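You operate a simulated robot arm through the tools that you are given. There is no shell and no other tool. Be economical: measure what you need, move in short steps, check, and stop when the job is done.

You are at the controls of a simulated two-armed robot. One attempt, no reset.

Task
Put the yellow sign on the lower shelf of the small blue table. Fetch the blue screen from the top of the wall bench and stand it on the lower shelf of the tall wooden table. Open the press drawer, take the hand brush and put it inside and shut the drawer again. Do these in any order. Set down upright: blue screen.

Only the result counts: the job must be done as asked and must still hold three seconds after the hand-in. Knocking over, shifting, dropping, spilling or breaking anything else fails it.

Robot
Two 7-joint arms with four-finger grippers on one trunk, on a base that drives. Base frame: it is fixed to the floor where the robot stands at the start and does not move with it; the origin is under the middle of the robot, x ahead of it, y to its left, z up; the surface under the hand at the start is at about z = 88. Units: cm, rad, N and s.
The left shoulder is at the start at [4, 18.1, 115.4], the right one opposite. With the tool pointing down near the work surface each hand reaches from about 32 to 84 cm from the robot's upright axis, wherever it stands, measured 20 degrees to its own side. Places, roughly: blue screen (19x4x25 cm) [50, -60, 100]; hand brush [-575, 425, 75]; lower shelf of the small blue table [-200, 220, 20]; lower shelf of the tall wooden table [-190, 360, 40]; press drawer [-710, 660, 60]; press drawer inside [-710, 660, 60]. Payload 3.67 kg a hand.
Tool frame (each hand has its own): the origin (TCP) lies between the finger pads and is the grasp point; the fingertips stand 2.8 cm ahead of it; z points along the fingers, y is the line along which they close. The gripper opens to 11.2 cm. The gripper's body begins 7.3 cm behind the TCP.
Orientation is told as [roll, pitch, yaw] about the base's x, y, z axes, in that order, counted from this pose: with the fingers straight down and closing along the base's y, the tool's x points along the base's -x, its y along +y and its z along -z.

Tools
- The arms move only by the tool move_arm. It takes "left_deltas", "right_deltas" or both (then of equal length, played together; a hand with none holds still); each is a list of rows, each a list of 7 numbers: the turn, a rotation vector about the tool's x, y, z in units of 120 degrees (1.0 is 120 degrees), then the shift along the tool's x, y, z in units of 100 mm (1.0 is 100 mm), then the closure, from 0 (fully open) to 1 (shut). In form: [[rx, ry, rz, dx, dy, dz, fingers], ...]. A call has 1 to 12 rows; each row is the pose to reach, as a shift and turn from the pose commanded when the call began, along the tool's axes at that moment. A call with a number of a shift or a turn outside -1 to 1 is refused whole. A row lasts 0.2 s, in which the tool goes at most 5 cm and 0.15 rad; a call with a longer step from one row to the next is refused whole, and so is a gripper value outside its range. A pose out of reach is approached as far as the arm can. The call stops where the force on the tool passes 40 N (or 10 N more than at its start, if that is more) or the arm is blocked; 0.2 s more then pass. The fingers move at their own pace and stop on an object; they squeeze with about 22 N. The grip force told is the motor's: it shows also when the fingers shut on nothing. Time passes only in rows, and 0.2 s behind the last, so rows that repeat a pose let the fingers close. It gives the time, the measured TCP pose, the force on the tool (base axes), the opening and the grip force at its end, in the units of the frame above (readings bear some noise), with the torque about the TCP (base axes, N m) and any sound that the robot's microphone picked up.
- Cameras (640 x 400 px; columns grow to the right, rows downward): "scene" is now at [9.85, -4.42, 138.85]; the picture's right is [-0.48, -0.88, 0.00], its down [-0.47, 0.26, -0.84] and it looks along [0.74, -0.41, -0.54] (base axes); focal length 260 px, centre (320, 200). "left" rides on the left gripper at [6, 1.8, -10.4] in its tool frame; the picture's right is [-0.29, 0.96, 0.00], its down [-0.80, -0.24, -0.55] and it looks along [-0.53, -0.16, 0.83] (tool axes); focal length 234 px, centre (320, 200). "right" rides on the right gripper at [6, -1.8, -10.4] in its tool frame; the picture's right is [0.29, 0.96, 0.00], its down [-0.80, 0.24, -0.55] and it looks along [-0.53, 0.16, 0.83] (tool axes); focal length 234 px, centre (320, 200). There is no depth. A picture from a camera that has moved, and an enlarged one, comes with that camera's place and axes in the base frame and with its lens.
- get_image(camera): a new picture of that camera. The clock stands still meanwhile.
- raise_lower(by): slides the trunk up (or, below 0, down) by that many cm; the arms and the scene camera ride with it, the base frame stays. It gives what a move gives, with no picture.
- roll_base(legs): drives the robot by 1 to 6 legs, each [ahead, left, turn to the left] in cm, cm and rad, along the robot's own axes; the way and the turn of a leg run together, so that a leg with both is an arc; at most 150 cm and 3.142 rad a leg. The arms and the cameras ride along, it lands a little off, and it stops where it bumps. It gives what a move gives.
- aim_head(pan, tilt): turns the head with the scene camera to pan (to the left, within 1.501 rad either way) and tilt (down, from -0.506 to 1.204), counted from straight ahead of the robot. It gives what a move gives.
- zoom(camera, box): a new picture of the part [left, top, right, bottom] of that camera's present view, enlarged. The clock stands still meanwhile.
- finish_job(): hands the job in; it is judged then, once.

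Go step by step. Nothing tells you exact positions but the pictures and the camera data: compare them with the known pose of the tool, close in by small moves and look again before you grip or let go. The budget is 165 turns and 118 pictures, counting those below and the enlarged ones. Unless the task says otherwise, let go and move clear before handing in.

The tools are called after ">>>" by a JSON object that holds its "fn" and its "kwargs". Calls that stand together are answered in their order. move_arm: Moves the arms, as the interface text tells. Its arguments: {"type":"object","properties":{"left_deltas":{"type":"array"},"right_deltas":{"type":"array"}},"required":[]} The other tools are called the same way: raise_lower (by) slides the trunk up or down; roll_base (legs) drives the base; aim_head (pan, tilt) turns the head that bears the scene camera; get_image (camera) takes a picture; zoom (camera, box) takes an enlarged picture of a part of a camera's view; finish_job () hands the job in.

At the start:

```text
clock: 0.0
left_ee_pos: [50.39, -5.02, 119.13]
left_tcp_rot: [0.001, -0.001, 0.001]
left_force: [0.5, -0.3, -0.3]
left_ft_torque: [0.0, 0.06, -0.02]
left_opening: 11.23
left_grip_force: 0.0
right_ee_pos: [43.96, -54.59, 124.21]
right_tcp_rot: [0.0, -0.001, -0.001]
right_force: [0.3, -0.1, 0.9]
right_ft_torque: [0.02, 0.01, 0.0]
right_opening: 11.18
right_grip_force: 0.1
trunk travel left (down, up): [-27.5, 23.9]
robot x, y, heading: [-0.2, -0.33, -0.002]
head pan, tilt: [-0.503, 0.567]
```

scene: 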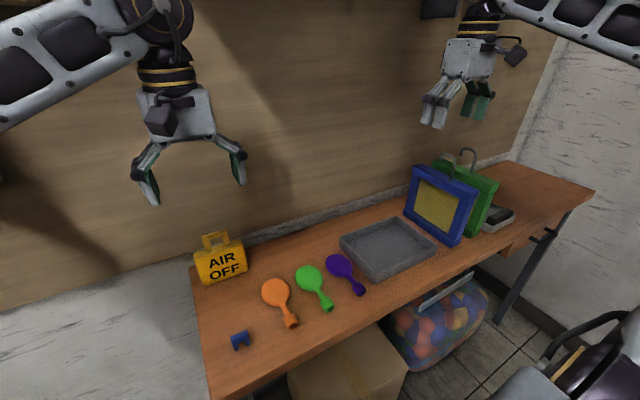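
right: 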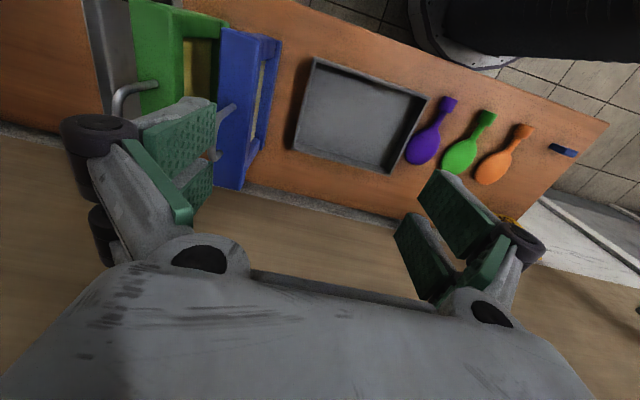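
left: 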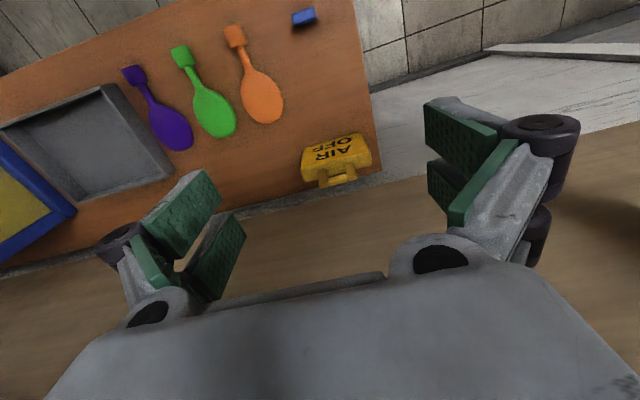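

The yellow sign looks to be at about [59,-4] on the bench. The blue screen is at about [50,-67] with its wide side along x, and a green one is close behind it. I'll look closer at both.

>>> {"fn": "zoom", "kwargs": {"camera": "scene", "box": [380, 130, 540, 250]}}

>>> {"fn": "zoom", "kwargs": {"camera": "right", "box": [60, 0, 320, 200]}}

>>> {"fn": "zoom", "kwargs": {"camera": "left", "box": [260, 90, 420, 210]}}

>>> {"fn": "zoom", "kwargs": {"camera": "scene", "box": [160, 210, 280, 300]}}

```text
3.33 times, centred on (460, 190) of scene
camera zoom: at [9.85, -4.42, 138.85], right [-0.48, -0.88, 0.0], down [-0.47, 0.26, -0.84], along [0.74, -0.41, -0.54], focal length 867 px, centre (-147, 233)
```

zoom: 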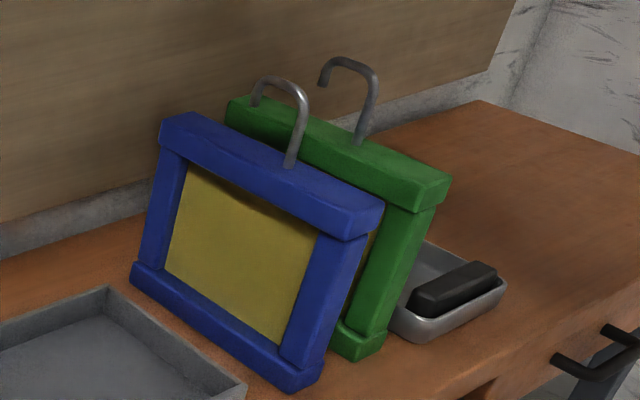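

```text
2.00 times, centred on (190, 100) of right
camera zoom: at [38.07, -56.33, 134.69], right [-0.29, 0.96, 0.0], down [0.8, 0.24, 0.55], along [0.53, 0.16, -0.83], focal length 468 px, centre (580, 400)
```

zoom: 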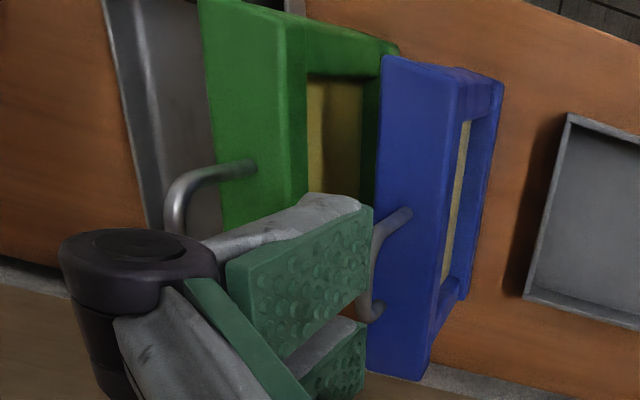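

```text
3.33 times, centred on (340, 150) of left
camera zoom: at [44.42, -3.29, 129.52], right [0.29, 0.96, 0.0], down [0.8, -0.24, 0.55], along [0.53, -0.16, -0.83], focal length 781 px, centre (253, 367)
```

zoom: 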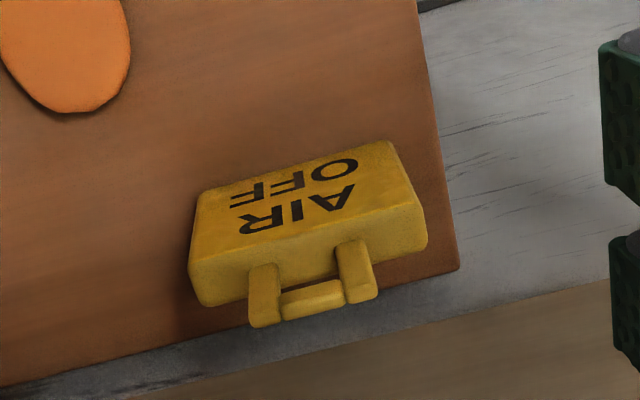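

```text
4.44 times, centred on (220, 255) of scene
camera zoom: at [9.85, -4.42, 138.85], right [-0.48, -0.88, 0.0], down [-0.47, 0.26, -0.84], along [0.74, -0.41, -0.54], focal length 1156 px, centre (764, -44)
```

zoom: 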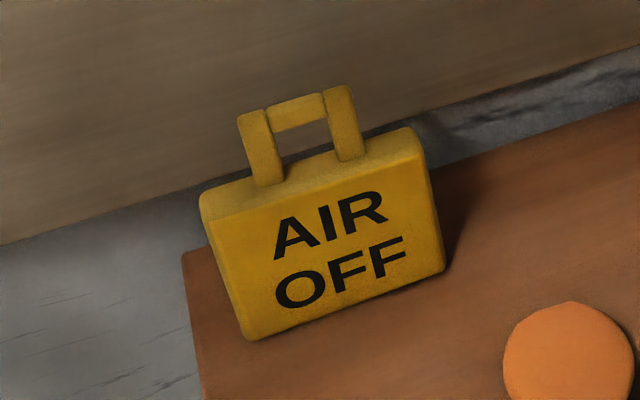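

The sign stands upright on edge at x≈60, y from -10.5 to 0, z from 88 to 102 with its handle. How I grip things depends on the shelves, so I'll look around with the head before touching anything.

>>> {"fn": "aim_head", "kwargs": {"pan": 1.5, "tilt": 0.3}}

>>> {"fn": "get_image", "kwargs": {"camera": "scene"}}

>>> {"fn": "aim_head", "kwargs": {"pan": -1.5, "tilt": 0.3}}

>>> {"fn": "get_image", "kwargs": {"camera": "scene"}}

```text
clock: 1.9
left_ee_pos: [50.44, -5.07, 119.09]
left_tcp_rot: [0.0, 0.002, 0.0]
left_force: [-0.4, 0.1, -1.1]
left_ft_torque: [0.03, 0.0, 0.02]
left_opening: 11.21
left_grip_force: 0.1
right_ee_pos: [44.1, -54.63, 124.31]
right_tcp_rot: [0.0, 0.001, -0.001]
right_force: [-0.7, 0.7, -0.3]
right_ft_torque: [0.02, 0.01, 0.02]
right_opening: 11.19
right_grip_force: 0.1
trunk travel left (down, up): [-27.5, 23.9]
robot x, y, heading: [-0.22, -0.08, 0.002]
head pan, tilt: [1.499, 0.3]
```

```text
110 pictures are left
camera scene: at [2.7, 9.2, 141.3], right [1.0, -0.07, 0.0], down [-0.02, -0.29, -0.96], along [0.07, 0.95, -0.3], focal length 260 px, centre (320, 200)
```

scene: 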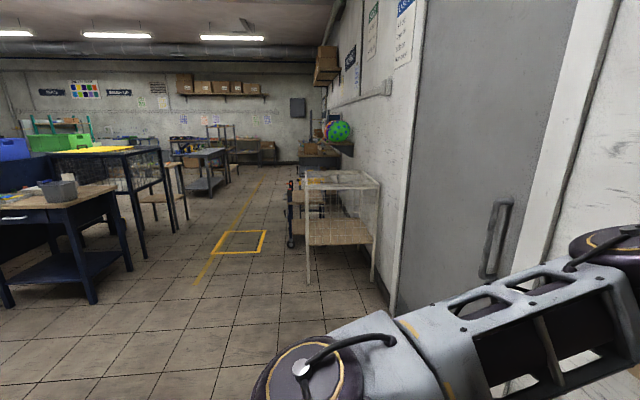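

```text
clock: 4.5
left_ee_pos: [50.39, -5.07, 119.12]
left_tcp_rot: [0.0, 0.0, 0.0]
left_force: [0.1, 0.3, -0.2]
left_ft_torque: [0.0, 0.01, 0.04]
left_opening: 11.21
left_grip_force: 0.0
right_ee_pos: [44.11, -54.53, 124.4]
right_tcp_rot: [-0.001, 0.001, -0.001]
right_force: [-0.3, 0.2, 0.2]
right_ft_torque: [0.0, 0.01, -0.02]
right_opening: 11.19
right_grip_force: 0.1
trunk travel left (down, up): [-27.5, 23.9]
robot x, y, heading: [-0.22, -0.02, -0.002]
head pan, tilt: [-1.499, 0.3]
```

```text
109 pictures are left
camera scene: at [2.7, -9.42, 141.3], right [-1.0, -0.07, 0.0], down [-0.02, 0.3, -0.96], along [0.07, -0.95, -0.3], focal length 260 px, centre (320, 200)
```

scene: 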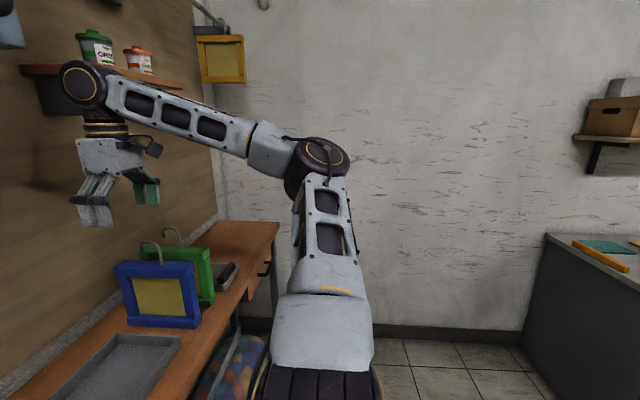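

The small blue table is visible to the left-rear. I'll back off and turn left to look at both tables.

>>> {"fn": "roll_base", "kwargs": {"legs": [[-45, 0, 0], [0, 0, 1.5]]}}

>>> {"fn": "aim_head", "kwargs": {"pan": 0.75, "tilt": 0.35}}

>>> {"fn": "get_image", "kwargs": {"camera": "scene"}}

```text
clock: 11.4
left_ee_pos: [-36.86, 50.19, 118.97]
left_tcp_rot: [0.001, 0.0, 1.52]
left_force: [-0.1, 0.8, 0.1]
left_ft_torque: [0.0, -0.02, -0.02]
left_opening: 11.19
left_grip_force: 0.1
right_ee_pos: [12.31, 41.32, 124.32]
right_tcp_rot: [-0.002, -0.001, 1.521]
right_force: [-0.7, 0.2, 0.4]
right_ft_torque: [-0.01, 0.03, -0.02]
right_opening: 11.21
right_grip_force: 0.1
trunk travel left (down, up): [-27.5, 23.9]
robot x, y, heading: [-44.53, -0.21, 1.519]
head pan, tilt: [-1.499, 0.3]
```

```text
clock: 13.5
left_ee_pos: [-36.73, 50.08, 119.09]
left_tcp_rot: [-0.001, 0.0, 1.52]
left_force: [-0.5, 0.8, 1.3]
left_ft_torque: [0.02, -0.01, -0.01]
left_opening: 11.21
left_grip_force: 0.1
right_ee_pos: [12.32, 41.24, 124.4]
right_tcp_rot: [0.0, 0.001, 1.521]
right_force: [0.6, -0.1, -0.5]
right_ft_torque: [-0.02, 0.01, 0.04]
right_opening: 11.19
right_grip_force: 0.0
trunk travel left (down, up): [-27.5, 23.9]
robot x, y, heading: [-44.12, -0.15, 1.519]
head pan, tilt: [0.75, 0.351]
```

```text
108 pictures are left
camera scene: at [-50.24, 9.07, 140.83], right [0.76, 0.64, 0.0], down [0.22, -0.26, -0.94], along [-0.6, 0.72, -0.34], focal length 260 px, centre (320, 200)
```

scene: 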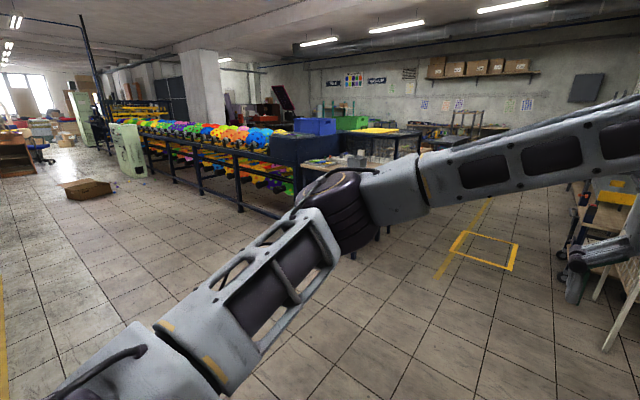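

My own arm blocks the view. There is open floor ahead, so I'll drive toward the table.

>>> {"fn": "roll_base", "kwargs": {"legs": [[110, 0, 0], [0, 0, 1.0]]}}

>>> {"fn": "aim_head", "kwargs": {"pan": 0.0, "tilt": 0.4}}

>>> {"fn": "get_image", "kwargs": {"camera": "scene"}}

```text
clock: 22.1
left_ee_pos: [-78.26, 144.59, 119.16]
left_tcp_rot: [0.0, 0.0, 2.531]
left_force: [0.4, 0.2, 0.1]
left_ft_torque: [0.04, 0.0, 0.0]
left_opening: 11.2
left_grip_force: 0.0
right_ee_pos: [-44.48, 181.66, 124.33]
right_tcp_rot: [0.002, 0.0, 2.531]
right_force: [-0.2, -0.3, -0.3]
right_ft_torque: [-0.05, -0.03, 0.01]
right_opening: 11.2
right_grip_force: 0.0
trunk travel left (down, up): [-27.5, 23.9]
robot x, y, heading: [-39.74, 111.51, 2.528]
head pan, tilt: [0.75, 0.351]
```

```text
clock: 23.2
left_ee_pos: [-78.26, 144.76, 119.04]
left_tcp_rot: [-0.001, -0.001, 2.531]
left_force: [0.4, -0.1, 0.0]
left_ft_torque: [0.0, 0.01, 0.0]
left_opening: 11.21
left_grip_force: 0.1
right_ee_pos: [-44.49, 181.77, 124.24]
right_tcp_rot: [0.0, 0.001, 2.531]
right_force: [-0.1, -0.6, 0.5]
right_ft_torque: [0.02, 0.04, 0.02]
right_opening: 11.21
right_grip_force: 0.1
trunk travel left (down, up): [-27.5, 23.9]
robot x, y, heading: [-39.94, 111.62, 2.531]
head pan, tilt: [0.0, 0.4]
```

```text
107 pictures are left
camera scene: at [-49.01, 118.07, 140.37], right [0.57, 0.82, 0.0], down [0.32, -0.22, -0.92], along [-0.75, 0.53, -0.39], focal length 260 px, centre (320, 200)
```

scene: 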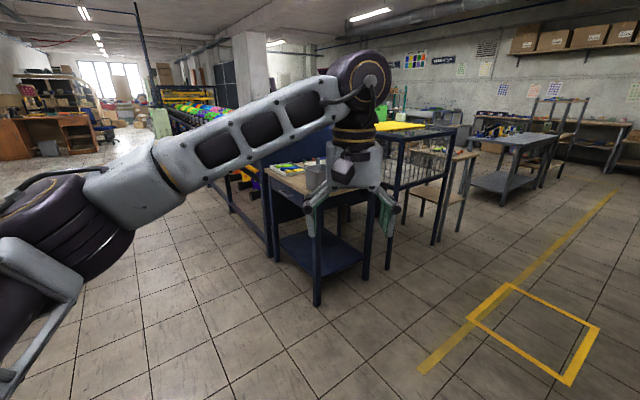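

>>> {"fn": "zoom", "kwargs": {"camera": "scene", "box": [250, 110, 490, 310]}}

>>> {"fn": "roll_base", "kwargs": {"legs": [[0, -110, 0], [0, 0, 0.5]]}}

>>> {"fn": "get_image", "kwargs": {"camera": "scene"}}

```text
2.00 times, centred on (370, 210) of scene
camera zoom: at [-49.01, 118.07, 140.37], right [0.57, 0.82, 0.0], down [0.32, -0.22, -0.92], along [-0.75, 0.53, -0.39], focal length 520 px, centre (220, 180)
```

zoom: 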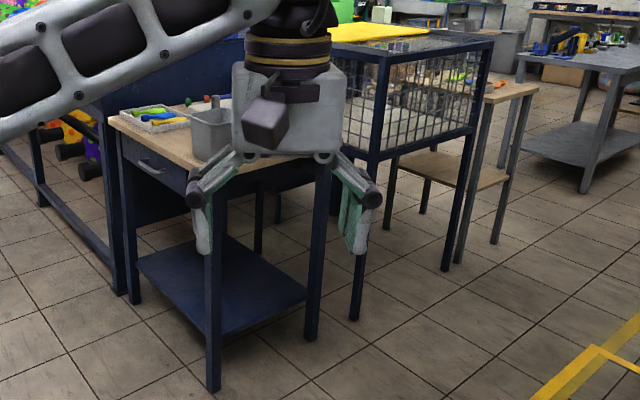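

```text
clock: 27.6
left_ee_pos: [-31.73, 210.45, 119.01]
left_tcp_rot: [0.005, 0.002, 2.579]
left_force: [0.8, 0.2, -0.8]
left_ft_torque: [-0.04, 0.05, -0.02]
left_opening: 11.22
left_grip_force: 0.1
right_ee_pos: [0.09, 249.28, 123.68]
right_tcp_rot: [0.008, 0.007, 2.577]
right_force: [0.6, 1.7, -0.6]
right_ft_torque: [-0.08, 0.06, 0.0]
right_opening: 11.18
right_grip_force: 0.1
trunk travel left (down, up): [-27.5, 23.9]
robot x, y, heading: [8.03, 179.11, 2.583]
head pan, tilt: [0.0, 0.4]
stopped in leg 1: the robot was blocked; the commanded pose is now the measured one
```

```text
105 pictures are left
camera scene: at [-1.26, 185.4, 140.36], right [0.53, 0.85, 0.0], down [0.33, -0.21, -0.92], along [-0.78, 0.49, -0.39], focal length 260 px, centre (320, 200)
```

scene: 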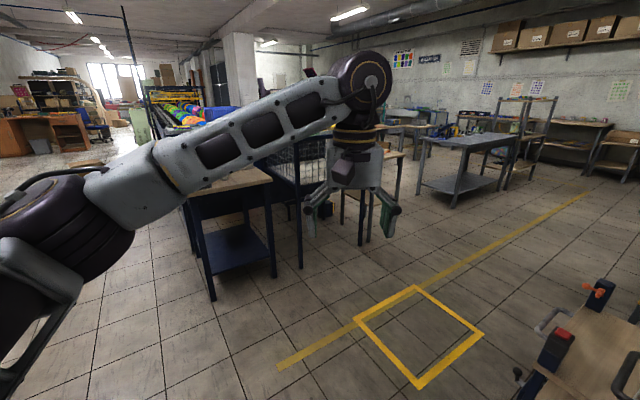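

The base bumped something on the right, probably the wire cart. I'll ease away and check it.

>>> {"fn": "roll_base", "kwargs": {"legs": [[0, 30, 0]]}}

>>> {"fn": "aim_head", "kwargs": {"pan": -1.3, "tilt": 0.55}}

>>> {"fn": "get_image", "kwargs": {"camera": "scene"}}

```text
clock: 29.7
left_ee_pos: [-48.33, 183.63, 119.04]
left_tcp_rot: [0.001, 0.002, 2.578]
left_force: [-0.4, -0.1, -0.5]
left_ft_torque: [-0.03, 0.02, -0.01]
left_opening: 11.19
left_grip_force: 0.0
right_ee_pos: [-16.55, 222.49, 123.96]
right_tcp_rot: [0.002, 0.005, 2.576]
right_force: [0.4, -0.1, 0.1]
right_ft_torque: [0.0, 0.03, 0.0]
right_opening: 11.21
right_grip_force: 0.0
trunk travel left (down, up): [-27.5, 23.9]
robot x, y, heading: [-8.57, 152.64, 2.584]
head pan, tilt: [0.0, 0.4]
```

```text
clock: 31.2
left_ee_pos: [-48.28, 183.7, 118.98]
left_tcp_rot: [0.0, 0.002, 2.578]
left_force: [-0.5, -0.6, 0.0]
left_ft_torque: [0.01, -0.01, 0.01]
left_opening: 11.21
left_grip_force: 0.2
right_ee_pos: [-16.63, 222.5, 123.98]
right_tcp_rot: [0.004, 0.005, 2.576]
right_force: [-0.8, -0.4, -0.1]
right_ft_torque: [-0.01, -0.01, 0.01]
right_opening: 11.18
right_grip_force: 0.0
trunk travel left (down, up): [-27.5, 23.9]
robot x, y, heading: [-8.83, 152.83, 2.583]
head pan, tilt: [-1.3, 0.55]
```

```text
104 pictures are left
camera scene: at [-7.57, 162.26, 139.0], right [0.96, -0.29, 0.0], down [-0.15, -0.5, -0.85], along [0.24, 0.82, -0.52], focal length 260 px, centre (320, 200)
```

scene: 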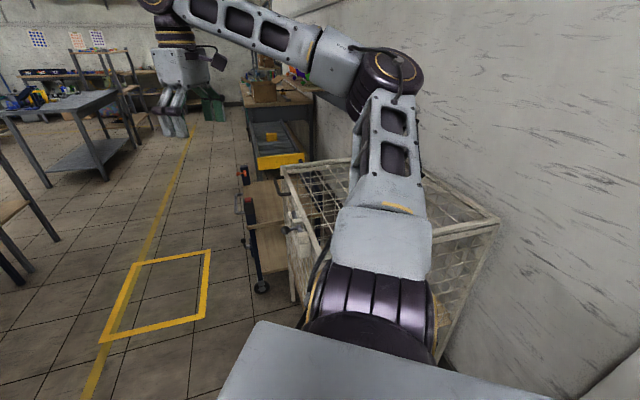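

The cart looks intact. Both shelves are open toward +x, with the blue table spanning x -229 to -167, y 198–247 and the wooden table x -212 to -163, y 347–383. I'll grip both objects with hands tilted 45° forward-down and carry them together, so I'm driving back to the bench.

>>> {"fn": "roll_base", "kwargs": {"legs": [[-50.3, 148.8, 0], [0, 0, -2.583]]}}

>>> {"fn": "aim_head", "kwargs": {"pan": -0.5, "tilt": 0.567}}

```text
refused: leg 1 is longer than a leg can be; nothing moved
```

```text
clock: 32.3
left_ee_pos: [-48.18, 183.66, 118.99]
left_tcp_rot: [0.001, 0.002, 2.578]
left_force: [0.7, 0.0, 0.4]
left_ft_torque: [-0.02, -0.02, 0.0]
left_opening: 11.2
left_grip_force: 0.1
right_ee_pos: [-16.65, 222.37, 124.03]
right_tcp_rot: [0.003, 0.005, 2.578]
right_force: [0.4, 0.3, -1.0]
right_ft_torque: [-0.01, 0.02, -0.02]
right_opening: 11.23
right_grip_force: 0.1
trunk travel left (down, up): [-27.5, 23.9]
robot x, y, heading: [-8.08, 152.55, 2.584]
head pan, tilt: [-0.499, 0.567]
```

The leg was too long, so I'll split it in two.

>>> {"fn": "roll_base", "kwargs": {"legs": [[-25, 74.4, 0], [-25.3, 74.4, 0], [0, 0, -2.583]]}}

```text
clock: 47.3
left_ee_pos: [4.87, -9.59, 118.97]
left_tcp_rot: [0.002, 0.002, -0.037]
left_force: [-0.3, -0.1, 0.5]
left_ft_torque: [0.02, 0.0, 0.01]
left_opening: 11.18
left_grip_force: 0.0
right_ee_pos: [-3.1, -58.83, 123.92]
right_tcp_rot: [0.003, 0.005, -0.037]
right_force: [-0.3, 0.3, 0.2]
right_ft_torque: [0.0, -0.03, 0.01]
right_opening: 11.18
right_grip_force: 0.1
trunk travel left (down, up): [-27.5, 23.9]
robot x, y, heading: [-45.26, -2.59, -0.034]
head pan, tilt: [-0.499, 0.567]
```

>>> {"fn": "roll_base", "kwargs": {"legs": [[0, 0, 0.034], [42, 2.5, 0]]}}

>>> {"fn": "move_arm", "kwargs": {"left_deltas": [[0, -0.0625, 0, 0, 0, 0, 0], [0, -0.125, 0, 0, 0, 0, 0], [0, -0.1875, 0, 0, 0, 0, 0], [0, -0.25, 0, 0, 0, 0, 0], [0, -0.3125, 0, 0, 0, 0, 0], [0, -0.375, 0, 0, 0, 0, 0], [0, -0.375, 0, 0, 0, 0, 0]], "right_deltas": [[0, -0.0625, 0, 0, 0, 0, 0], [0, -0.125, 0, 0, 0, 0, 0], [0, -0.1875, 0, 0, 0, 0, 0], [0, -0.25, 0, 0, 0, 0, 0], [0, -0.3125, 0, 0, 0, 0, 0], [0, -0.375, 0, 0, 0, 0, 0], [0, -0.375, 0, 0, 0, 0, 0]]}}

>>> {"fn": "get_image", "kwargs": {"camera": "scene"}}

>>> {"fn": "get_image", "kwargs": {"camera": "right"}}

>>> {"fn": "get_image", "kwargs": {"camera": "left"}}

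```text
clock: 50.4
left_ee_pos: [48.83, -5.27, 119.03]
left_tcp_rot: [0.003, 0.0, -0.005]
left_force: [0.0, 0.5, 0.4]
left_ft_torque: [-0.03, 0.02, -0.02]
left_opening: 11.19
left_grip_force: 0.0
right_ee_pos: [42.51, -55.03, 123.98]
right_tcp_rot: [0.004, 0.005, -0.003]
right_force: [0.7, 0.5, -0.2]
right_ft_torque: [0.0, 0.0, 0.0]
right_opening: 11.18
right_grip_force: 0.1
trunk travel left (down, up): [-27.5, 23.9]
robot x, y, heading: [-1.16, -0.28, 0.002]
head pan, tilt: [-0.499, 0.567]
```

```text
clock: 52.0
left_ee_pos: [48.84, -5.26, 119.07]
left_tcp_rot: [-0.001, -0.784, -0.004]
left_force: [-0.1, -0.3, 0.1]
left_ft_torque: [0.02, -0.04, 0.02]
left_opening: 11.21
left_grip_force: 0.1
right_ee_pos: [42.56, -54.83, 123.91]
right_tcp_rot: [0.004, -0.779, -0.01]
right_force: [0.8, 0.2, -0.5]
right_ft_torque: [-0.03, 0.03, -0.01]
right_opening: 11.19
right_grip_force: 0.0
trunk travel left (down, up): [-27.5, 23.9]
robot x, y, heading: [-1.49, 0.14, -0.003]
head pan, tilt: [-0.499, 0.567]
```

```text
103 pictures are left
camera scene: at [8.39, -4.55, 138.84], right [-0.48, -0.88, 0.0], down [-0.47, 0.26, -0.84], along [0.74, -0.4, -0.54], focal length 260 px, centre (320, 200)
```

scene: 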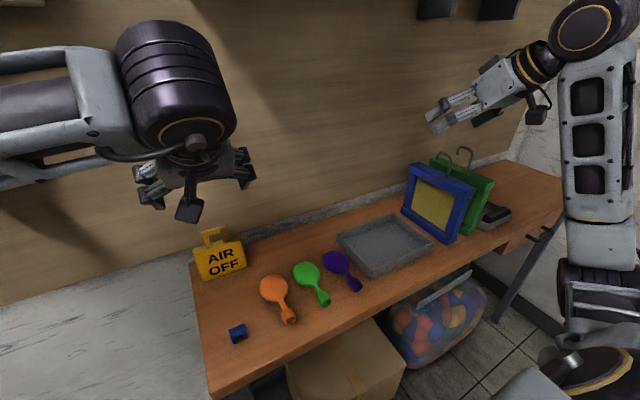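

```text
102 pictures are left
camera right: at [30.99, -56.62, 127.11], right [-0.2, 0.96, -0.2], down [0.18, 0.24, 0.96], along [0.96, 0.16, -0.22], focal length 234 px, centre (320, 200)
```

right: 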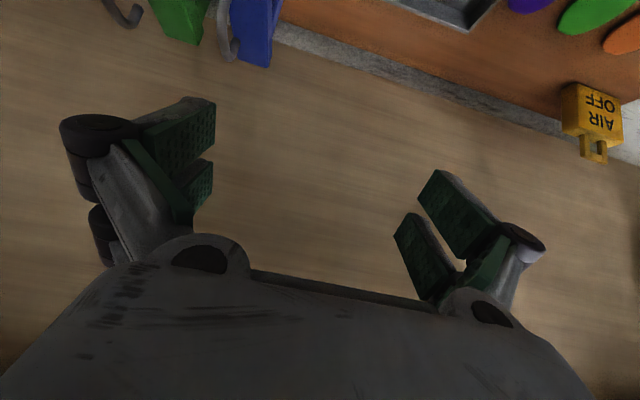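

```text
101 pictures are left
camera left: at [37.22, -3.54, 122.23], right [0.21, 0.96, 0.2], down [0.17, -0.24, 0.96], along [0.96, -0.16, -0.21], focal length 234 px, centre (320, 200)
```

left: 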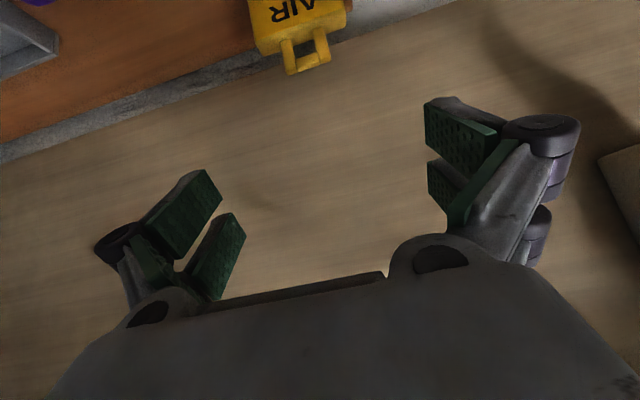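

Tilts are good. I'll bring the right hand in line with the blue screen, with the fingers part-closed to spare the green one.

>>> {"fn": "move_arm", "kwargs": {"right_deltas": [[0, 0, 0, 0.2, -0.25, 0, 0.2], [0, 0, 0, 0.4, -0.5, 0, 0.375], [0, 0, 0, 0.6, -0.75, 0, 0.375], [0, 0, 0, 0.8, -1.0, 0, 0.375], [0, 0, 0, 0.8, -1.0, 0, 0.375]]}}

>>> {"fn": "get_image", "kwargs": {"camera": "right"}}

>>> {"fn": "zoom", "kwargs": {"camera": "scene", "box": [380, 90, 540, 250]}}

```text
clock: 53.2
left_ee_pos: [48.81, -5.07, 119.05]
left_tcp_rot: [0.002, -0.783, -0.004]
left_force: [0.6, 0.0, -0.3]
left_ft_torque: [-0.05, 0.0, -0.01]
left_opening: 11.19
left_grip_force: 0.0
right_ee_pos: [36.99, -64.92, 118.34]
right_tcp_rot: [0.005, -0.782, -0.007]
right_force: [0.4, 0.0, -0.5]
right_ft_torque: [0.01, 0.0, 0.03]
right_opening: 6.99
right_grip_force: 0.1
trunk travel left (down, up): [-27.5, 23.9]
robot x, y, heading: [-1.35, -0.48, -0.002]
head pan, tilt: [-0.499, 0.567]
```

```text
100 pictures are left
camera right: at [25.44, -66.62, 121.61], right [-0.2, 0.96, -0.2], down [0.18, 0.24, 0.96], along [0.96, 0.16, -0.22], focal length 234 px, centre (320, 200)
```

right: 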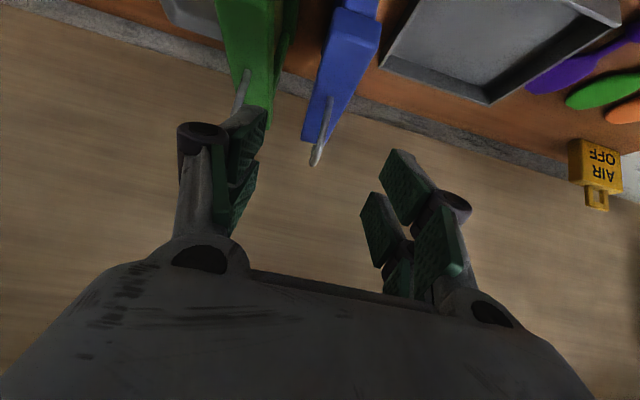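

```text
2.50 times, centred on (460, 170) of scene
camera zoom: at [8.38, -4.5, 138.85], right [-0.48, -0.88, 0.0], down [-0.47, 0.26, -0.84], along [0.74, -0.4, -0.54], focal length 650 px, centre (-30, 275)
```

zoom: 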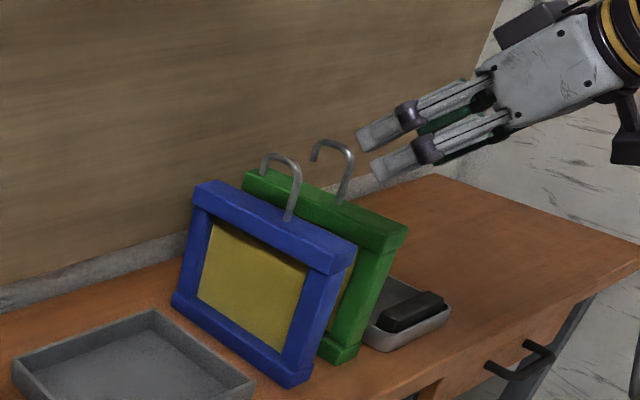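

The screen's rail is centred near y≈-64.3, top near z≈104, and the green one is 5 cm behind. I'll move closer along the tool axis.

>>> {"fn": "move_arm", "kwargs": {"right_deltas": [[0, 0, 0, 0.26, 0.03, 0, 0.375], [0, 0, 0, 0.52, 0.06, 0, 0.375], [0, 0, 0, 0.52, 0.06, 0.3, 0.375], [0, 0, 0, 0.52, 0.06, 0.6, 0.375], [0, 0, 0, 0.52, 0.06, 0.9, 0.375], [0, 0, 0, 0.52, 0.06, 0.9, 0.375]]}}

>>> {"fn": "get_image", "kwargs": {"camera": "right"}}

>>> {"fn": "zoom", "kwargs": {"camera": "scene", "box": [380, 110, 540, 250]}}

```text
clock: 54.6
left_ee_pos: [48.81, -5.19, 119.09]
left_tcp_rot: [0.003, -0.786, -0.003]
left_force: [-0.9, -1.1, -0.7]
left_ft_torque: [-0.01, -0.03, 0.01]
left_opening: 11.22
left_grip_force: 0.0
right_ee_pos: [39.68, -64.46, 108.17]
right_tcp_rot: [0.006, -0.779, -0.007]
right_force: [-0.5, -0.3, 0.2]
right_ft_torque: [0.0, -0.02, 0.04]
right_opening: 7.01
right_grip_force: 0.1
trunk travel left (down, up): [-27.5, 23.9]
robot x, y, heading: [-1.33, -0.16, 0.003]
head pan, tilt: [-0.499, 0.567]
```

```text
98 pictures are left
camera right: at [27.99, -66.13, 111.41], right [-0.2, 0.96, -0.2], down [0.18, 0.24, 0.96], along [0.96, 0.16, -0.22], focal length 234 px, centre (320, 200)
```

right: 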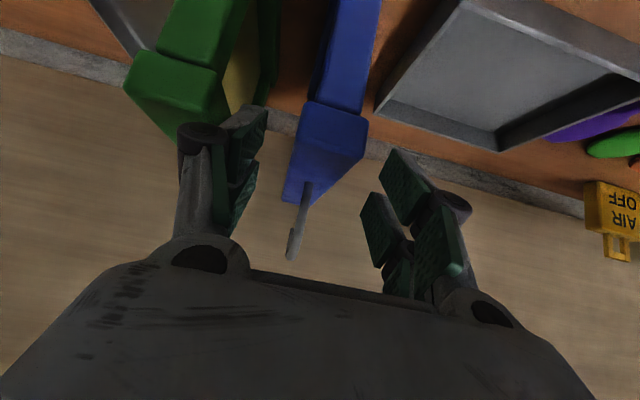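

```text
2.86 times, centred on (460, 180) of scene
camera zoom: at [8.3, -4.56, 138.85], right [-0.48, -0.88, 0.0], down [-0.47, 0.26, -0.84], along [0.74, -0.4, -0.54], focal length 743 px, centre (-80, 257)
```

zoom: 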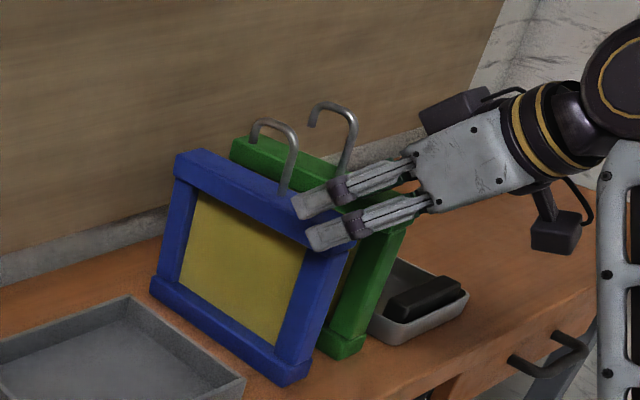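

The rail spans z 102.5–105.7, y -66 to -62, with the near end at x≈40. I'll advance onto it with the TCP at about [46,-64.1,103.6] and close.

>>> {"fn": "move_arm", "kwargs": {"right_deltas": [[0, 0, 0, -0.12, 0.036, 0.1, 0.375], [0, 0, 0, -0.12, 0.036, 0.3, 0.375], [0, 0, 0, -0.12, 0.036, 0.55, 0.375], [0, 0, 0, -0.12, 0.036, 0.77, 0.375], [0, 0, 0, -0.12, 0.036, 0.77, 0.375]]}}

>>> {"fn": "zoom", "kwargs": {"camera": "scene", "box": [380, 110, 540, 250]}}

>>> {"fn": "get_image", "kwargs": {"camera": "right"}}

```text
clock: 55.8
left_ee_pos: [48.72, -5.28, 119.13]
left_tcp_rot: [0.0, -0.785, -0.004]
left_force: [-0.3, 0.6, -1.0]
left_ft_torque: [0.03, 0.01, -0.03]
left_opening: 11.18
left_grip_force: 0.1
right_ee_pos: [45.89, -63.8, 103.53]
right_tcp_rot: [0.006, -0.778, -0.008]
right_force: [0.6, 0.1, 0.3]
right_ft_torque: [-0.03, -0.01, -0.01]
right_opening: 6.99
right_grip_force: 0.0
trunk travel left (down, up): [-27.5, 23.9]
robot x, y, heading: [-1.53, -0.51, -0.003]
head pan, tilt: [-0.499, 0.567]
```

```text
2.86 times, centred on (460, 180) of scene
camera zoom: at [8.31, -4.56, 138.85], right [-0.48, -0.88, 0.0], down [-0.47, 0.26, -0.84], along [0.74, -0.4, -0.54], focal length 743 px, centre (-80, 257)
```

zoom: 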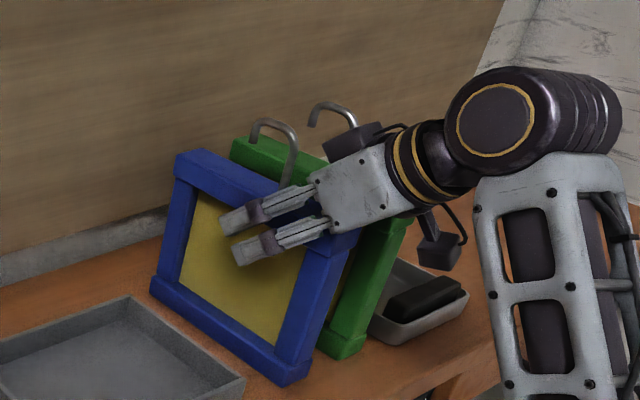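

```text
95 pictures are left
camera right: at [34.23, -65.54, 106.59], right [-0.2, 0.96, -0.2], down [0.18, 0.24, 0.96], along [0.96, 0.16, -0.22], focal length 234 px, centre (320, 200)
```

right: 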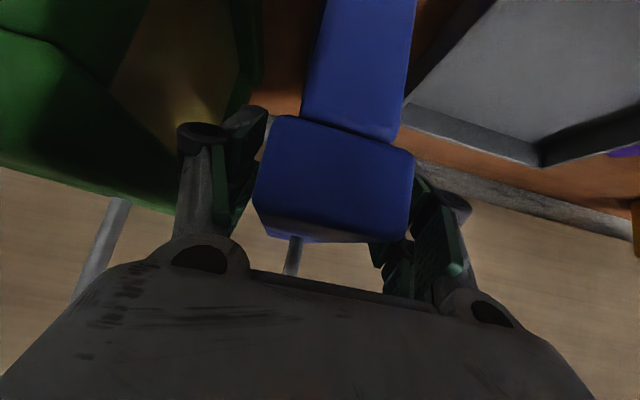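

>>> {"fn": "move_arm", "kwargs": {"right_deltas": [[0, 0, 0, 0, 0, 0, 0.5], [0, 0, 0, 0, 0, 0, 0.7], [0, 0, 0, 0, 0, 0, 1], [0, 0, 0, 0, 0, 0, 1], [0, 0, 0, 0, 0, 0, 1]]}}

>>> {"fn": "move_arm", "kwargs": {"right_deltas": [[0, 0, 0, -0.1, 0, -0.1, 1], [0, 0, 0, -0.25, 0, -0.25, 1], [0, 0, 0, -0.45, 0, -0.45, 1], [0, 0, 0, -0.7, 0, -0.7, 1], [0, 0, 0, -0.95, 0, -0.95, 1], [0, 0, 0, -0.95, 0, -0.95, 1]]}}

>>> {"fn": "get_image", "kwargs": {"camera": "scene"}}

```text
clock: 57.0
left_ee_pos: [48.78, -5.27, 119.06]
left_tcp_rot: [0.001, -0.786, -0.003]
left_force: [0.1, 0.2, -0.2]
left_ft_torque: [-0.01, 0.03, 0.0]
left_opening: 11.21
left_grip_force: 0.2
right_ee_pos: [45.83, -63.88, 103.46]
right_tcp_rot: [0.005, -0.779, -0.007]
right_force: [-0.9, -0.3, 1.4]
right_ft_torque: [0.0, -0.05, -0.01]
right_opening: 3.94
right_grip_force: 22.4
trunk travel left (down, up): [-27.5, 23.9]
robot x, y, heading: [-1.68, -0.12, 0.003]
head pan, tilt: [-0.499, 0.567]
```

```text
clock: 58.4
left_ee_pos: [48.82, -5.26, 119.06]
left_tcp_rot: [0.0, -0.785, -0.008]
left_force: [-0.6, 0.0, 0.7]
left_ft_torque: [-0.01, 0.01, 0.0]
left_opening: 11.19
left_grip_force: 0.0
right_ee_pos: [45.72, -64.24, 116.91]
right_tcp_rot: [0.007, -0.778, -0.009]
right_force: [-0.2, 0.4, -2.8]
right_ft_torque: [0.02, 0.11, -0.01]
right_opening: 3.92
right_grip_force: 22.2
trunk travel left (down, up): [-27.5, 23.9]
robot x, y, heading: [-1.29, -0.21, 0.002]
head pan, tilt: [-0.499, 0.567]
```

```text
94 pictures are left
camera scene: at [8.37, -4.63, 138.84], right [-0.48, -0.88, 0.0], down [-0.47, 0.26, -0.84], along [0.74, -0.4, -0.54], focal length 260 px, centre (320, 200)
```

scene: 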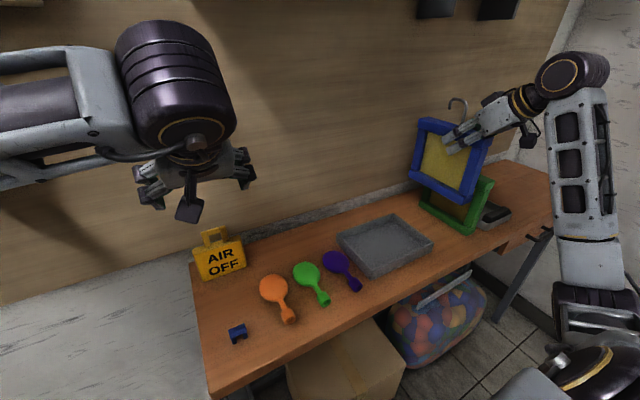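

The screen is held firmly and weighs little. Next is the left hand for the sign's handle, at y from -8 to -2.8 with its top at z≈102.

>>> {"fn": "move_arm", "kwargs": {"left_deltas": [[0, 0, 0, 0.2, 0, 0.0, 0.1], [0, 0, 0, 0.45, 0, 0.2, 0.24], [0, 0, 0, 0.45, 0, 0.4, 0.24], [0, 0, 0, 0.45, 0, 0.7, 0.24], [0, 0, 0, 0.45, 0, 0.7, 0.24]]}}

>>> {"fn": "get_image", "kwargs": {"camera": "left"}}

>>> {"fn": "aim_head", "kwargs": {"pan": -0.2, "tilt": 0.7}}

>>> {"fn": "get_image", "kwargs": {"camera": "scene"}}

```text
clock: 59.6
left_ee_pos: [50.81, -4.99, 110.95]
left_tcp_rot: [0.004, -0.785, -0.006]
left_force: [-0.6, 0.0, 0.3]
left_ft_torque: [0.0, 0.03, 0.0]
left_opening: 8.5
left_grip_force: 0.0
right_ee_pos: [45.81, -64.17, 116.99]
right_tcp_rot: [0.006, -0.782, -0.009]
right_force: [-0.3, 0.5, -2.8]
right_ft_torque: [0.03, 0.04, 0.0]
right_opening: 3.92
right_grip_force: 22.5
trunk travel left (down, up): [-27.5, 23.9]
robot x, y, heading: [-1.07, -0.22, -0.0]
head pan, tilt: [-0.499, 0.567]
```

```text
93 pictures are left
camera left: at [39.1, -3.35, 114.11], right [0.21, 0.96, 0.21], down [0.17, -0.24, 0.95], along [0.96, -0.16, -0.21], focal length 234 px, centre (320, 200)
```

left: 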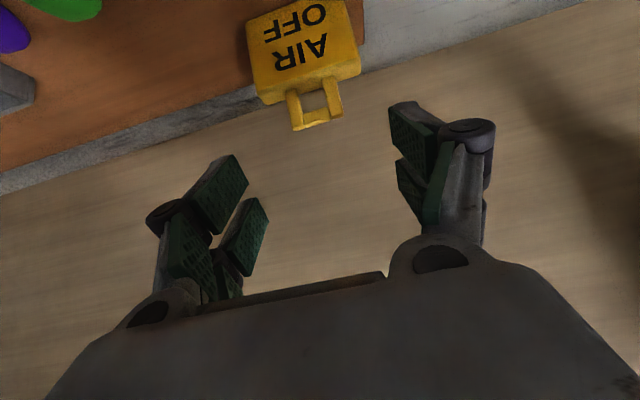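

```text
clock: 60.4
left_ee_pos: [50.69, -5.02, 110.95]
left_tcp_rot: [0.001, -0.785, -0.006]
left_force: [-0.4, -0.2, 0.3]
left_ft_torque: [0.01, 0.0, 0.0]
left_opening: 8.51
left_grip_force: 0.1
right_ee_pos: [45.81, -64.28, 116.9]
right_tcp_rot: [0.005, -0.781, -0.009]
right_force: [0.2, 0.4, -3.4]
right_ft_torque: [0.0, 0.03, 0.0]
right_opening: 3.92
right_grip_force: 22.2
trunk travel left (down, up): [-27.5, 23.9]
robot x, y, heading: [-1.48, -0.16, -0.004]
head pan, tilt: [-0.201, 0.7]
```

```text
92 pictures are left
camera scene: at [8.86, -2.02, 137.69], right [-0.2, -0.98, 0.0], down [-0.63, 0.13, -0.76], along [0.75, -0.15, -0.64], focal length 260 px, centre (320, 200)
```

scene: 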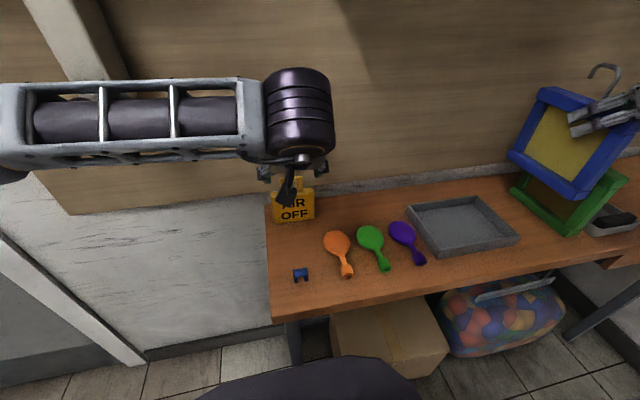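

Handle is at x≈59.4, y≈-5.4, top z≈102.5. I'll advance in two stages.

>>> {"fn": "move_arm", "kwargs": {"left_deltas": [[0, 0, 0, 0.035, -0.04, 0.2, 0.24], [0, 0, 0, 0.035, -0.04, 0.5, 0.24], [0, 0, 0, 0.035, -0.04, 0.8, 0.24], [0, 0, 0, 0.035, -0.04, 0.98, 0.24], [0, 0, 0, 0.035, -0.04, 0.98, 0.24]]}}

>>> {"fn": "get_image", "kwargs": {"camera": "left"}}

```text
clock: 61.6
left_ee_pos: [57.54, -5.74, 103.71]
left_tcp_rot: [0.003, -0.786, -0.004]
left_force: [-0.7, 0.6, 0.4]
left_ft_torque: [0.01, 0.01, -0.01]
left_opening: 8.5
left_grip_force: 0.1
right_ee_pos: [45.72, -64.26, 117.01]
right_tcp_rot: [0.005, -0.779, -0.005]
right_force: [-0.3, 0.3, -2.9]
right_ft_torque: [0.0, 0.05, 0.03]
right_opening: 3.95
right_grip_force: 22.3
trunk travel left (down, up): [-27.5, 23.9]
robot x, y, heading: [-1.39, -0.2, 0.001]
head pan, tilt: [-0.201, 0.7]
```

```text
91 pictures are left
camera left: at [45.87, -3.99, 106.86], right [0.21, 0.96, 0.2], down [0.17, -0.24, 0.96], along [0.96, -0.16, -0.21], focal length 234 px, centre (320, 200)
```

left: 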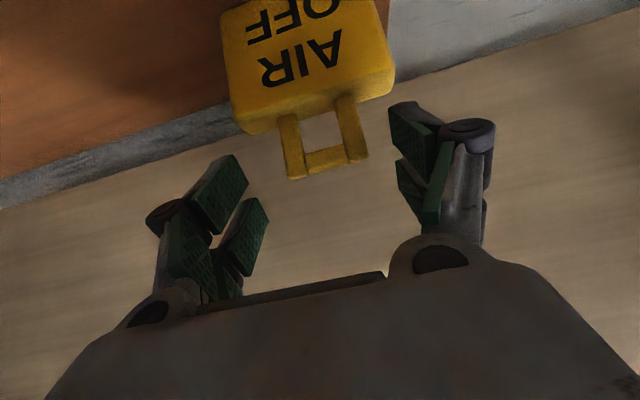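

>>> {"fn": "move_arm", "kwargs": {"left_deltas": [[0, 0, 0, 0.03, 0.02, 0.1, 0.24], [0, 0, 0, 0.045, 0.02, 0.2, 0.24], [0, 0, 0, 0.045, 0.02, 0.3, 0.24], [0, 0, 0, 0.045, 0.02, 0.3, 0.24]]}}

>>> {"fn": "get_image", "kwargs": {"camera": "left"}}

```text
clock: 62.6
left_ee_pos: [59.06, -5.45, 101.21]
left_tcp_rot: [0.003, -0.786, -0.001]
left_force: [-0.1, -0.2, -0.1]
left_ft_torque: [-0.02, 0.02, 0.02]
left_opening: 8.49
left_grip_force: 0.0
right_ee_pos: [45.73, -64.3, 116.96]
right_tcp_rot: [0.006, -0.778, -0.007]
right_force: [-0.4, 0.0, -3.1]
right_ft_torque: [0.03, 0.1, 0.03]
right_opening: 3.97
right_grip_force: 22.1
trunk travel left (down, up): [-27.5, 23.9]
robot x, y, heading: [-1.68, -0.43, -0.001]
head pan, tilt: [-0.201, 0.7]
```

```text
90 pictures are left
camera left: at [47.44, -3.67, 104.34], right [0.21, 0.96, 0.21], down [0.17, -0.24, 0.95], along [0.96, -0.16, -0.21], focal length 234 px, centre (320, 200)
```

left: 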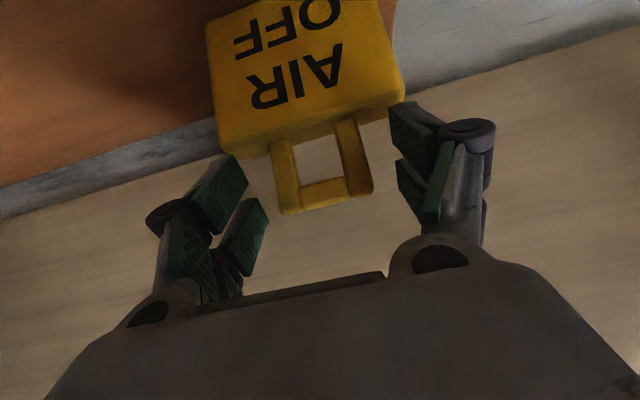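

The handle is between the pads, so I'll close and lift gently.

>>> {"fn": "move_arm", "kwargs": {"left_deltas": [[0, 0, 0, 0, 0, 0, 0.45], [0, 0, 0, 0, 0, 0, 0.7], [0, 0, 0, 0, 0, 0, 1], [0, 0, 0, 0, 0, 0, 1], [0, 0, 0, 0, 0, 0, 1]]}}

>>> {"fn": "move_arm", "kwargs": {"left_deltas": [[0, 0, 0, -0.1, 0, -0.1, 1], [0, 0, 0, -0.25, 0, -0.25, 1], [0, 0, 0, -0.45, 0, -0.45, 1], [0, 0, 0, -0.7, 0, -0.7, 1], [0, 0, 0, -0.95, 0, -0.95, 1], [0, 0, 0, -0.95, 0, -0.95, 1]]}}

>>> {"fn": "get_image", "kwargs": {"camera": "left"}}

>>> {"fn": "get_image", "kwargs": {"camera": "scene"}}

```text
clock: 63.8
left_ee_pos: [59.02, -5.33, 101.27]
left_tcp_rot: [0.003, -0.785, -0.004]
left_force: [-0.1, -0.2, 0.3]
left_ft_torque: [0.01, -0.02, 0.01]
left_opening: 5.32
left_grip_force: 22.3
right_ee_pos: [45.79, -64.14, 116.93]
right_tcp_rot: [0.006, -0.78, -0.01]
right_force: [-0.5, -0.6, -2.9]
right_ft_torque: [0.01, 0.04, 0.0]
right_opening: 3.98
right_grip_force: 21.5
trunk travel left (down, up): [-27.5, 23.9]
robot x, y, heading: [-1.64, -0.23, -0.004]
head pan, tilt: [-0.201, 0.7]
```

```text
clock: 65.2
left_ee_pos: [59.18, -5.74, 114.61]
left_tcp_rot: [0.003, -0.783, -0.004]
left_force: [0.2, -0.2, -0.8]
left_ft_torque: [0.0, -0.01, 0.03]
left_opening: 5.31
left_grip_force: 22.2
right_ee_pos: [45.8, -64.11, 116.86]
right_tcp_rot: [0.007, -0.779, -0.007]
right_force: [0.0, 0.2, -2.5]
right_ft_torque: [-0.02, 0.08, 0.02]
right_opening: 3.97
right_grip_force: 21.9
trunk travel left (down, up): [-27.5, 23.9]
robot x, y, heading: [-1.99, 0.09, -0.0]
head pan, tilt: [-0.201, 0.7]
```

```text
89 pictures are left
camera left: at [47.54, -3.97, 117.74], right [0.21, 0.96, 0.21], down [0.17, -0.24, 0.95], along [0.96, -0.16, -0.22], focal length 234 px, centre (320, 200)
```

left: 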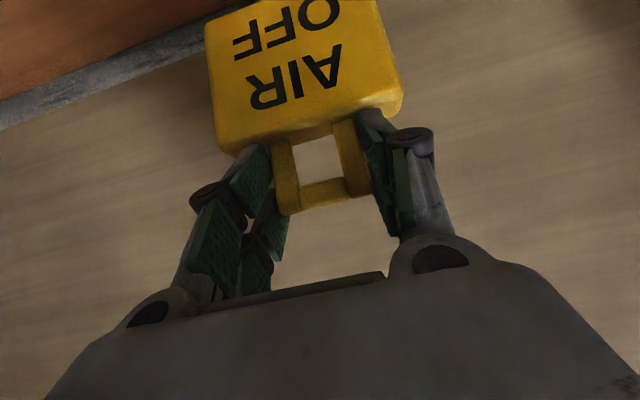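

```text
88 pictures are left
camera scene: at [8.9, -2.0, 137.68], right [-0.2, -0.98, 0.0], down [-0.63, 0.13, -0.76], along [0.75, -0.15, -0.64], focal length 260 px, centre (320, 200)
```

scene: 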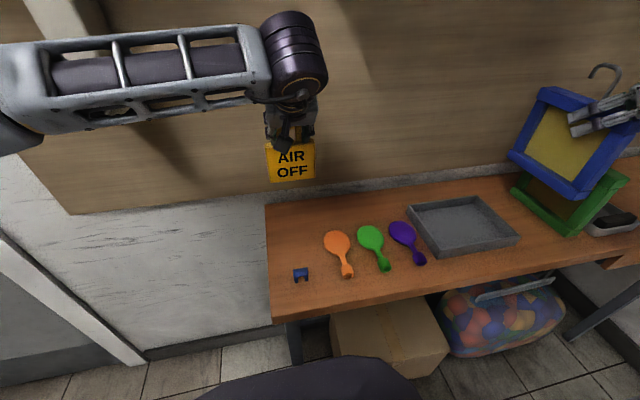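

Both objects are held. I'll back off, turn to face -x and drive toward the blue table, stopping well short.

>>> {"fn": "roll_base", "kwargs": {"legs": [[-60, 0, 0], [0, 0, 1.57], [0, 0, 1.57]]}}

>>> {"fn": "aim_head", "kwargs": {"pan": -0.6, "tilt": 0.35}}

>>> {"fn": "get_image", "kwargs": {"camera": "scene"}}

```text
clock: 77.0
left_ee_pos: [-120.13, 6.76, 114.53]
left_tcp_rot: [0.0, -0.786, 3.115]
left_force: [-0.8, 0.1, 0.5]
left_ft_torque: [0.01, 0.03, -0.01]
left_opening: 0.03
left_grip_force: 21.9
right_ee_pos: [-105.68, 64.81, 116.99]
right_tcp_rot: [0.005, -0.778, 3.112]
right_force: [0.2, 0.0, -0.4]
right_ft_torque: [0.02, 0.0, 0.0]
right_opening: 0.0
right_grip_force: 22.6
trunk travel left (down, up): [-27.5, 23.9]
robot x, y, heading: [-59.82, 0.07, 3.121]
head pan, tilt: [-0.201, 0.7]
```

```text
clock: 77.9
left_ee_pos: [-120.09, 6.75, 114.68]
left_tcp_rot: [0.002, -0.784, 3.116]
left_force: [0.6, 0.6, -0.1]
left_ft_torque: [0.0, 0.0, 0.04]
left_opening: 0.0
left_grip_force: 22.1
right_ee_pos: [-105.56, 64.82, 116.94]
right_tcp_rot: [0.006, -0.782, 3.112]
right_force: [-0.9, 0.6, -0.1]
right_ft_torque: [-0.01, -0.01, -0.02]
right_opening: 0.02
right_grip_force: 22.4
trunk travel left (down, up): [-27.5, 23.9]
robot x, y, heading: [-59.69, -0.07, 3.122]
head pan, tilt: [-0.6, 0.351]
```

```text
87 pictures are left
camera scene: at [-69.32, 5.28, 140.82], right [0.58, 0.81, 0.0], down [0.28, -0.2, -0.94], along [-0.76, 0.55, -0.34], focal length 260 px, centre (320, 200)
```

scene: 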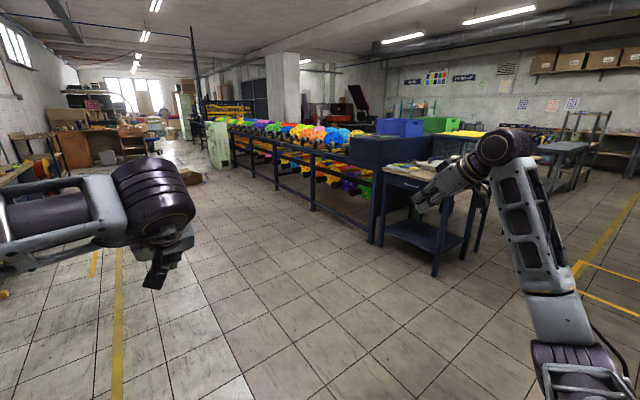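

Both grippers are now empty, so the objects slipped out during the drive. I need to find them.

>>> {"fn": "aim_head", "kwargs": {"pan": 0.0, "tilt": 0.9}}

>>> {"fn": "get_image", "kwargs": {"camera": "scene"}}

>>> {"fn": "aim_head", "kwargs": {"pan": -1.45, "tilt": 0.7}}

>>> {"fn": "get_image", "kwargs": {"camera": "scene"}}

```text
clock: 78.9
left_ee_pos: [-120.23, 6.69, 114.54]
left_tcp_rot: [0.002, -0.786, 3.116]
left_force: [-0.6, -0.8, -0.8]
left_ft_torque: [0.02, 0.01, 0.01]
left_opening: 0.02
left_grip_force: 22.3
right_ee_pos: [-105.68, 65.0, 117.08]
right_tcp_rot: [0.004, -0.779, 3.113]
right_force: [0.1, 0.4, 0.2]
right_ft_torque: [0.02, -0.05, -0.01]
right_opening: 0.0
right_grip_force: 22.2
trunk travel left (down, up): [-27.5, 23.9]
robot x, y, heading: [-59.63, -0.51, 3.123]
head pan, tilt: [0.0, 0.901]
```

```text
86 pictures are left
camera scene: at [-69.3, 0.03, 136.08], right [0.02, 1.0, 0.0], down [0.78, -0.02, -0.62], along [-0.62, 0.01, -0.78], focal length 260 px, centre (320, 200)
```

scene: 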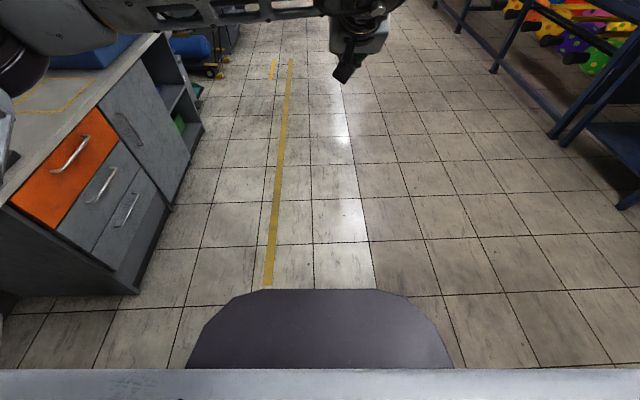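

```text
clock: 80.5
left_ee_pos: [-120.38, 6.64, 114.48]
left_tcp_rot: [0.002, -0.784, 3.115]
left_force: [-0.7, -0.3, 0.4]
left_ft_torque: [0.02, 0.0, -0.03]
left_opening: 0.01
left_grip_force: 21.7
right_ee_pos: [-105.7, 64.79, 116.92]
right_tcp_rot: [0.006, -0.781, 3.113]
right_force: [0.0, -0.7, -0.3]
right_ft_torque: [0.0, -0.02, -0.01]
right_opening: 0.0
right_grip_force: 21.8
trunk travel left (down, up): [-27.5, 23.9]
robot x, y, heading: [-59.85, -0.08, 3.123]
head pan, tilt: [-1.45, 0.7]
```

```text
85 pictures are left
camera scene: at [-62.59, 8.31, 137.69], right [0.99, 0.1, 0.0], down [0.06, -0.64, -0.76], along [-0.08, 0.76, -0.64], focal length 260 px, centre (320, 200)
```

scene: 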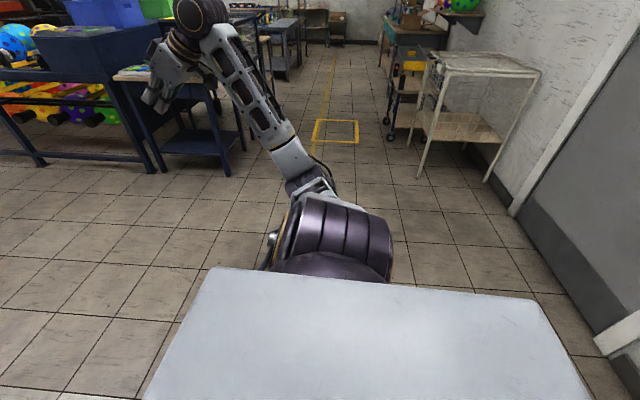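

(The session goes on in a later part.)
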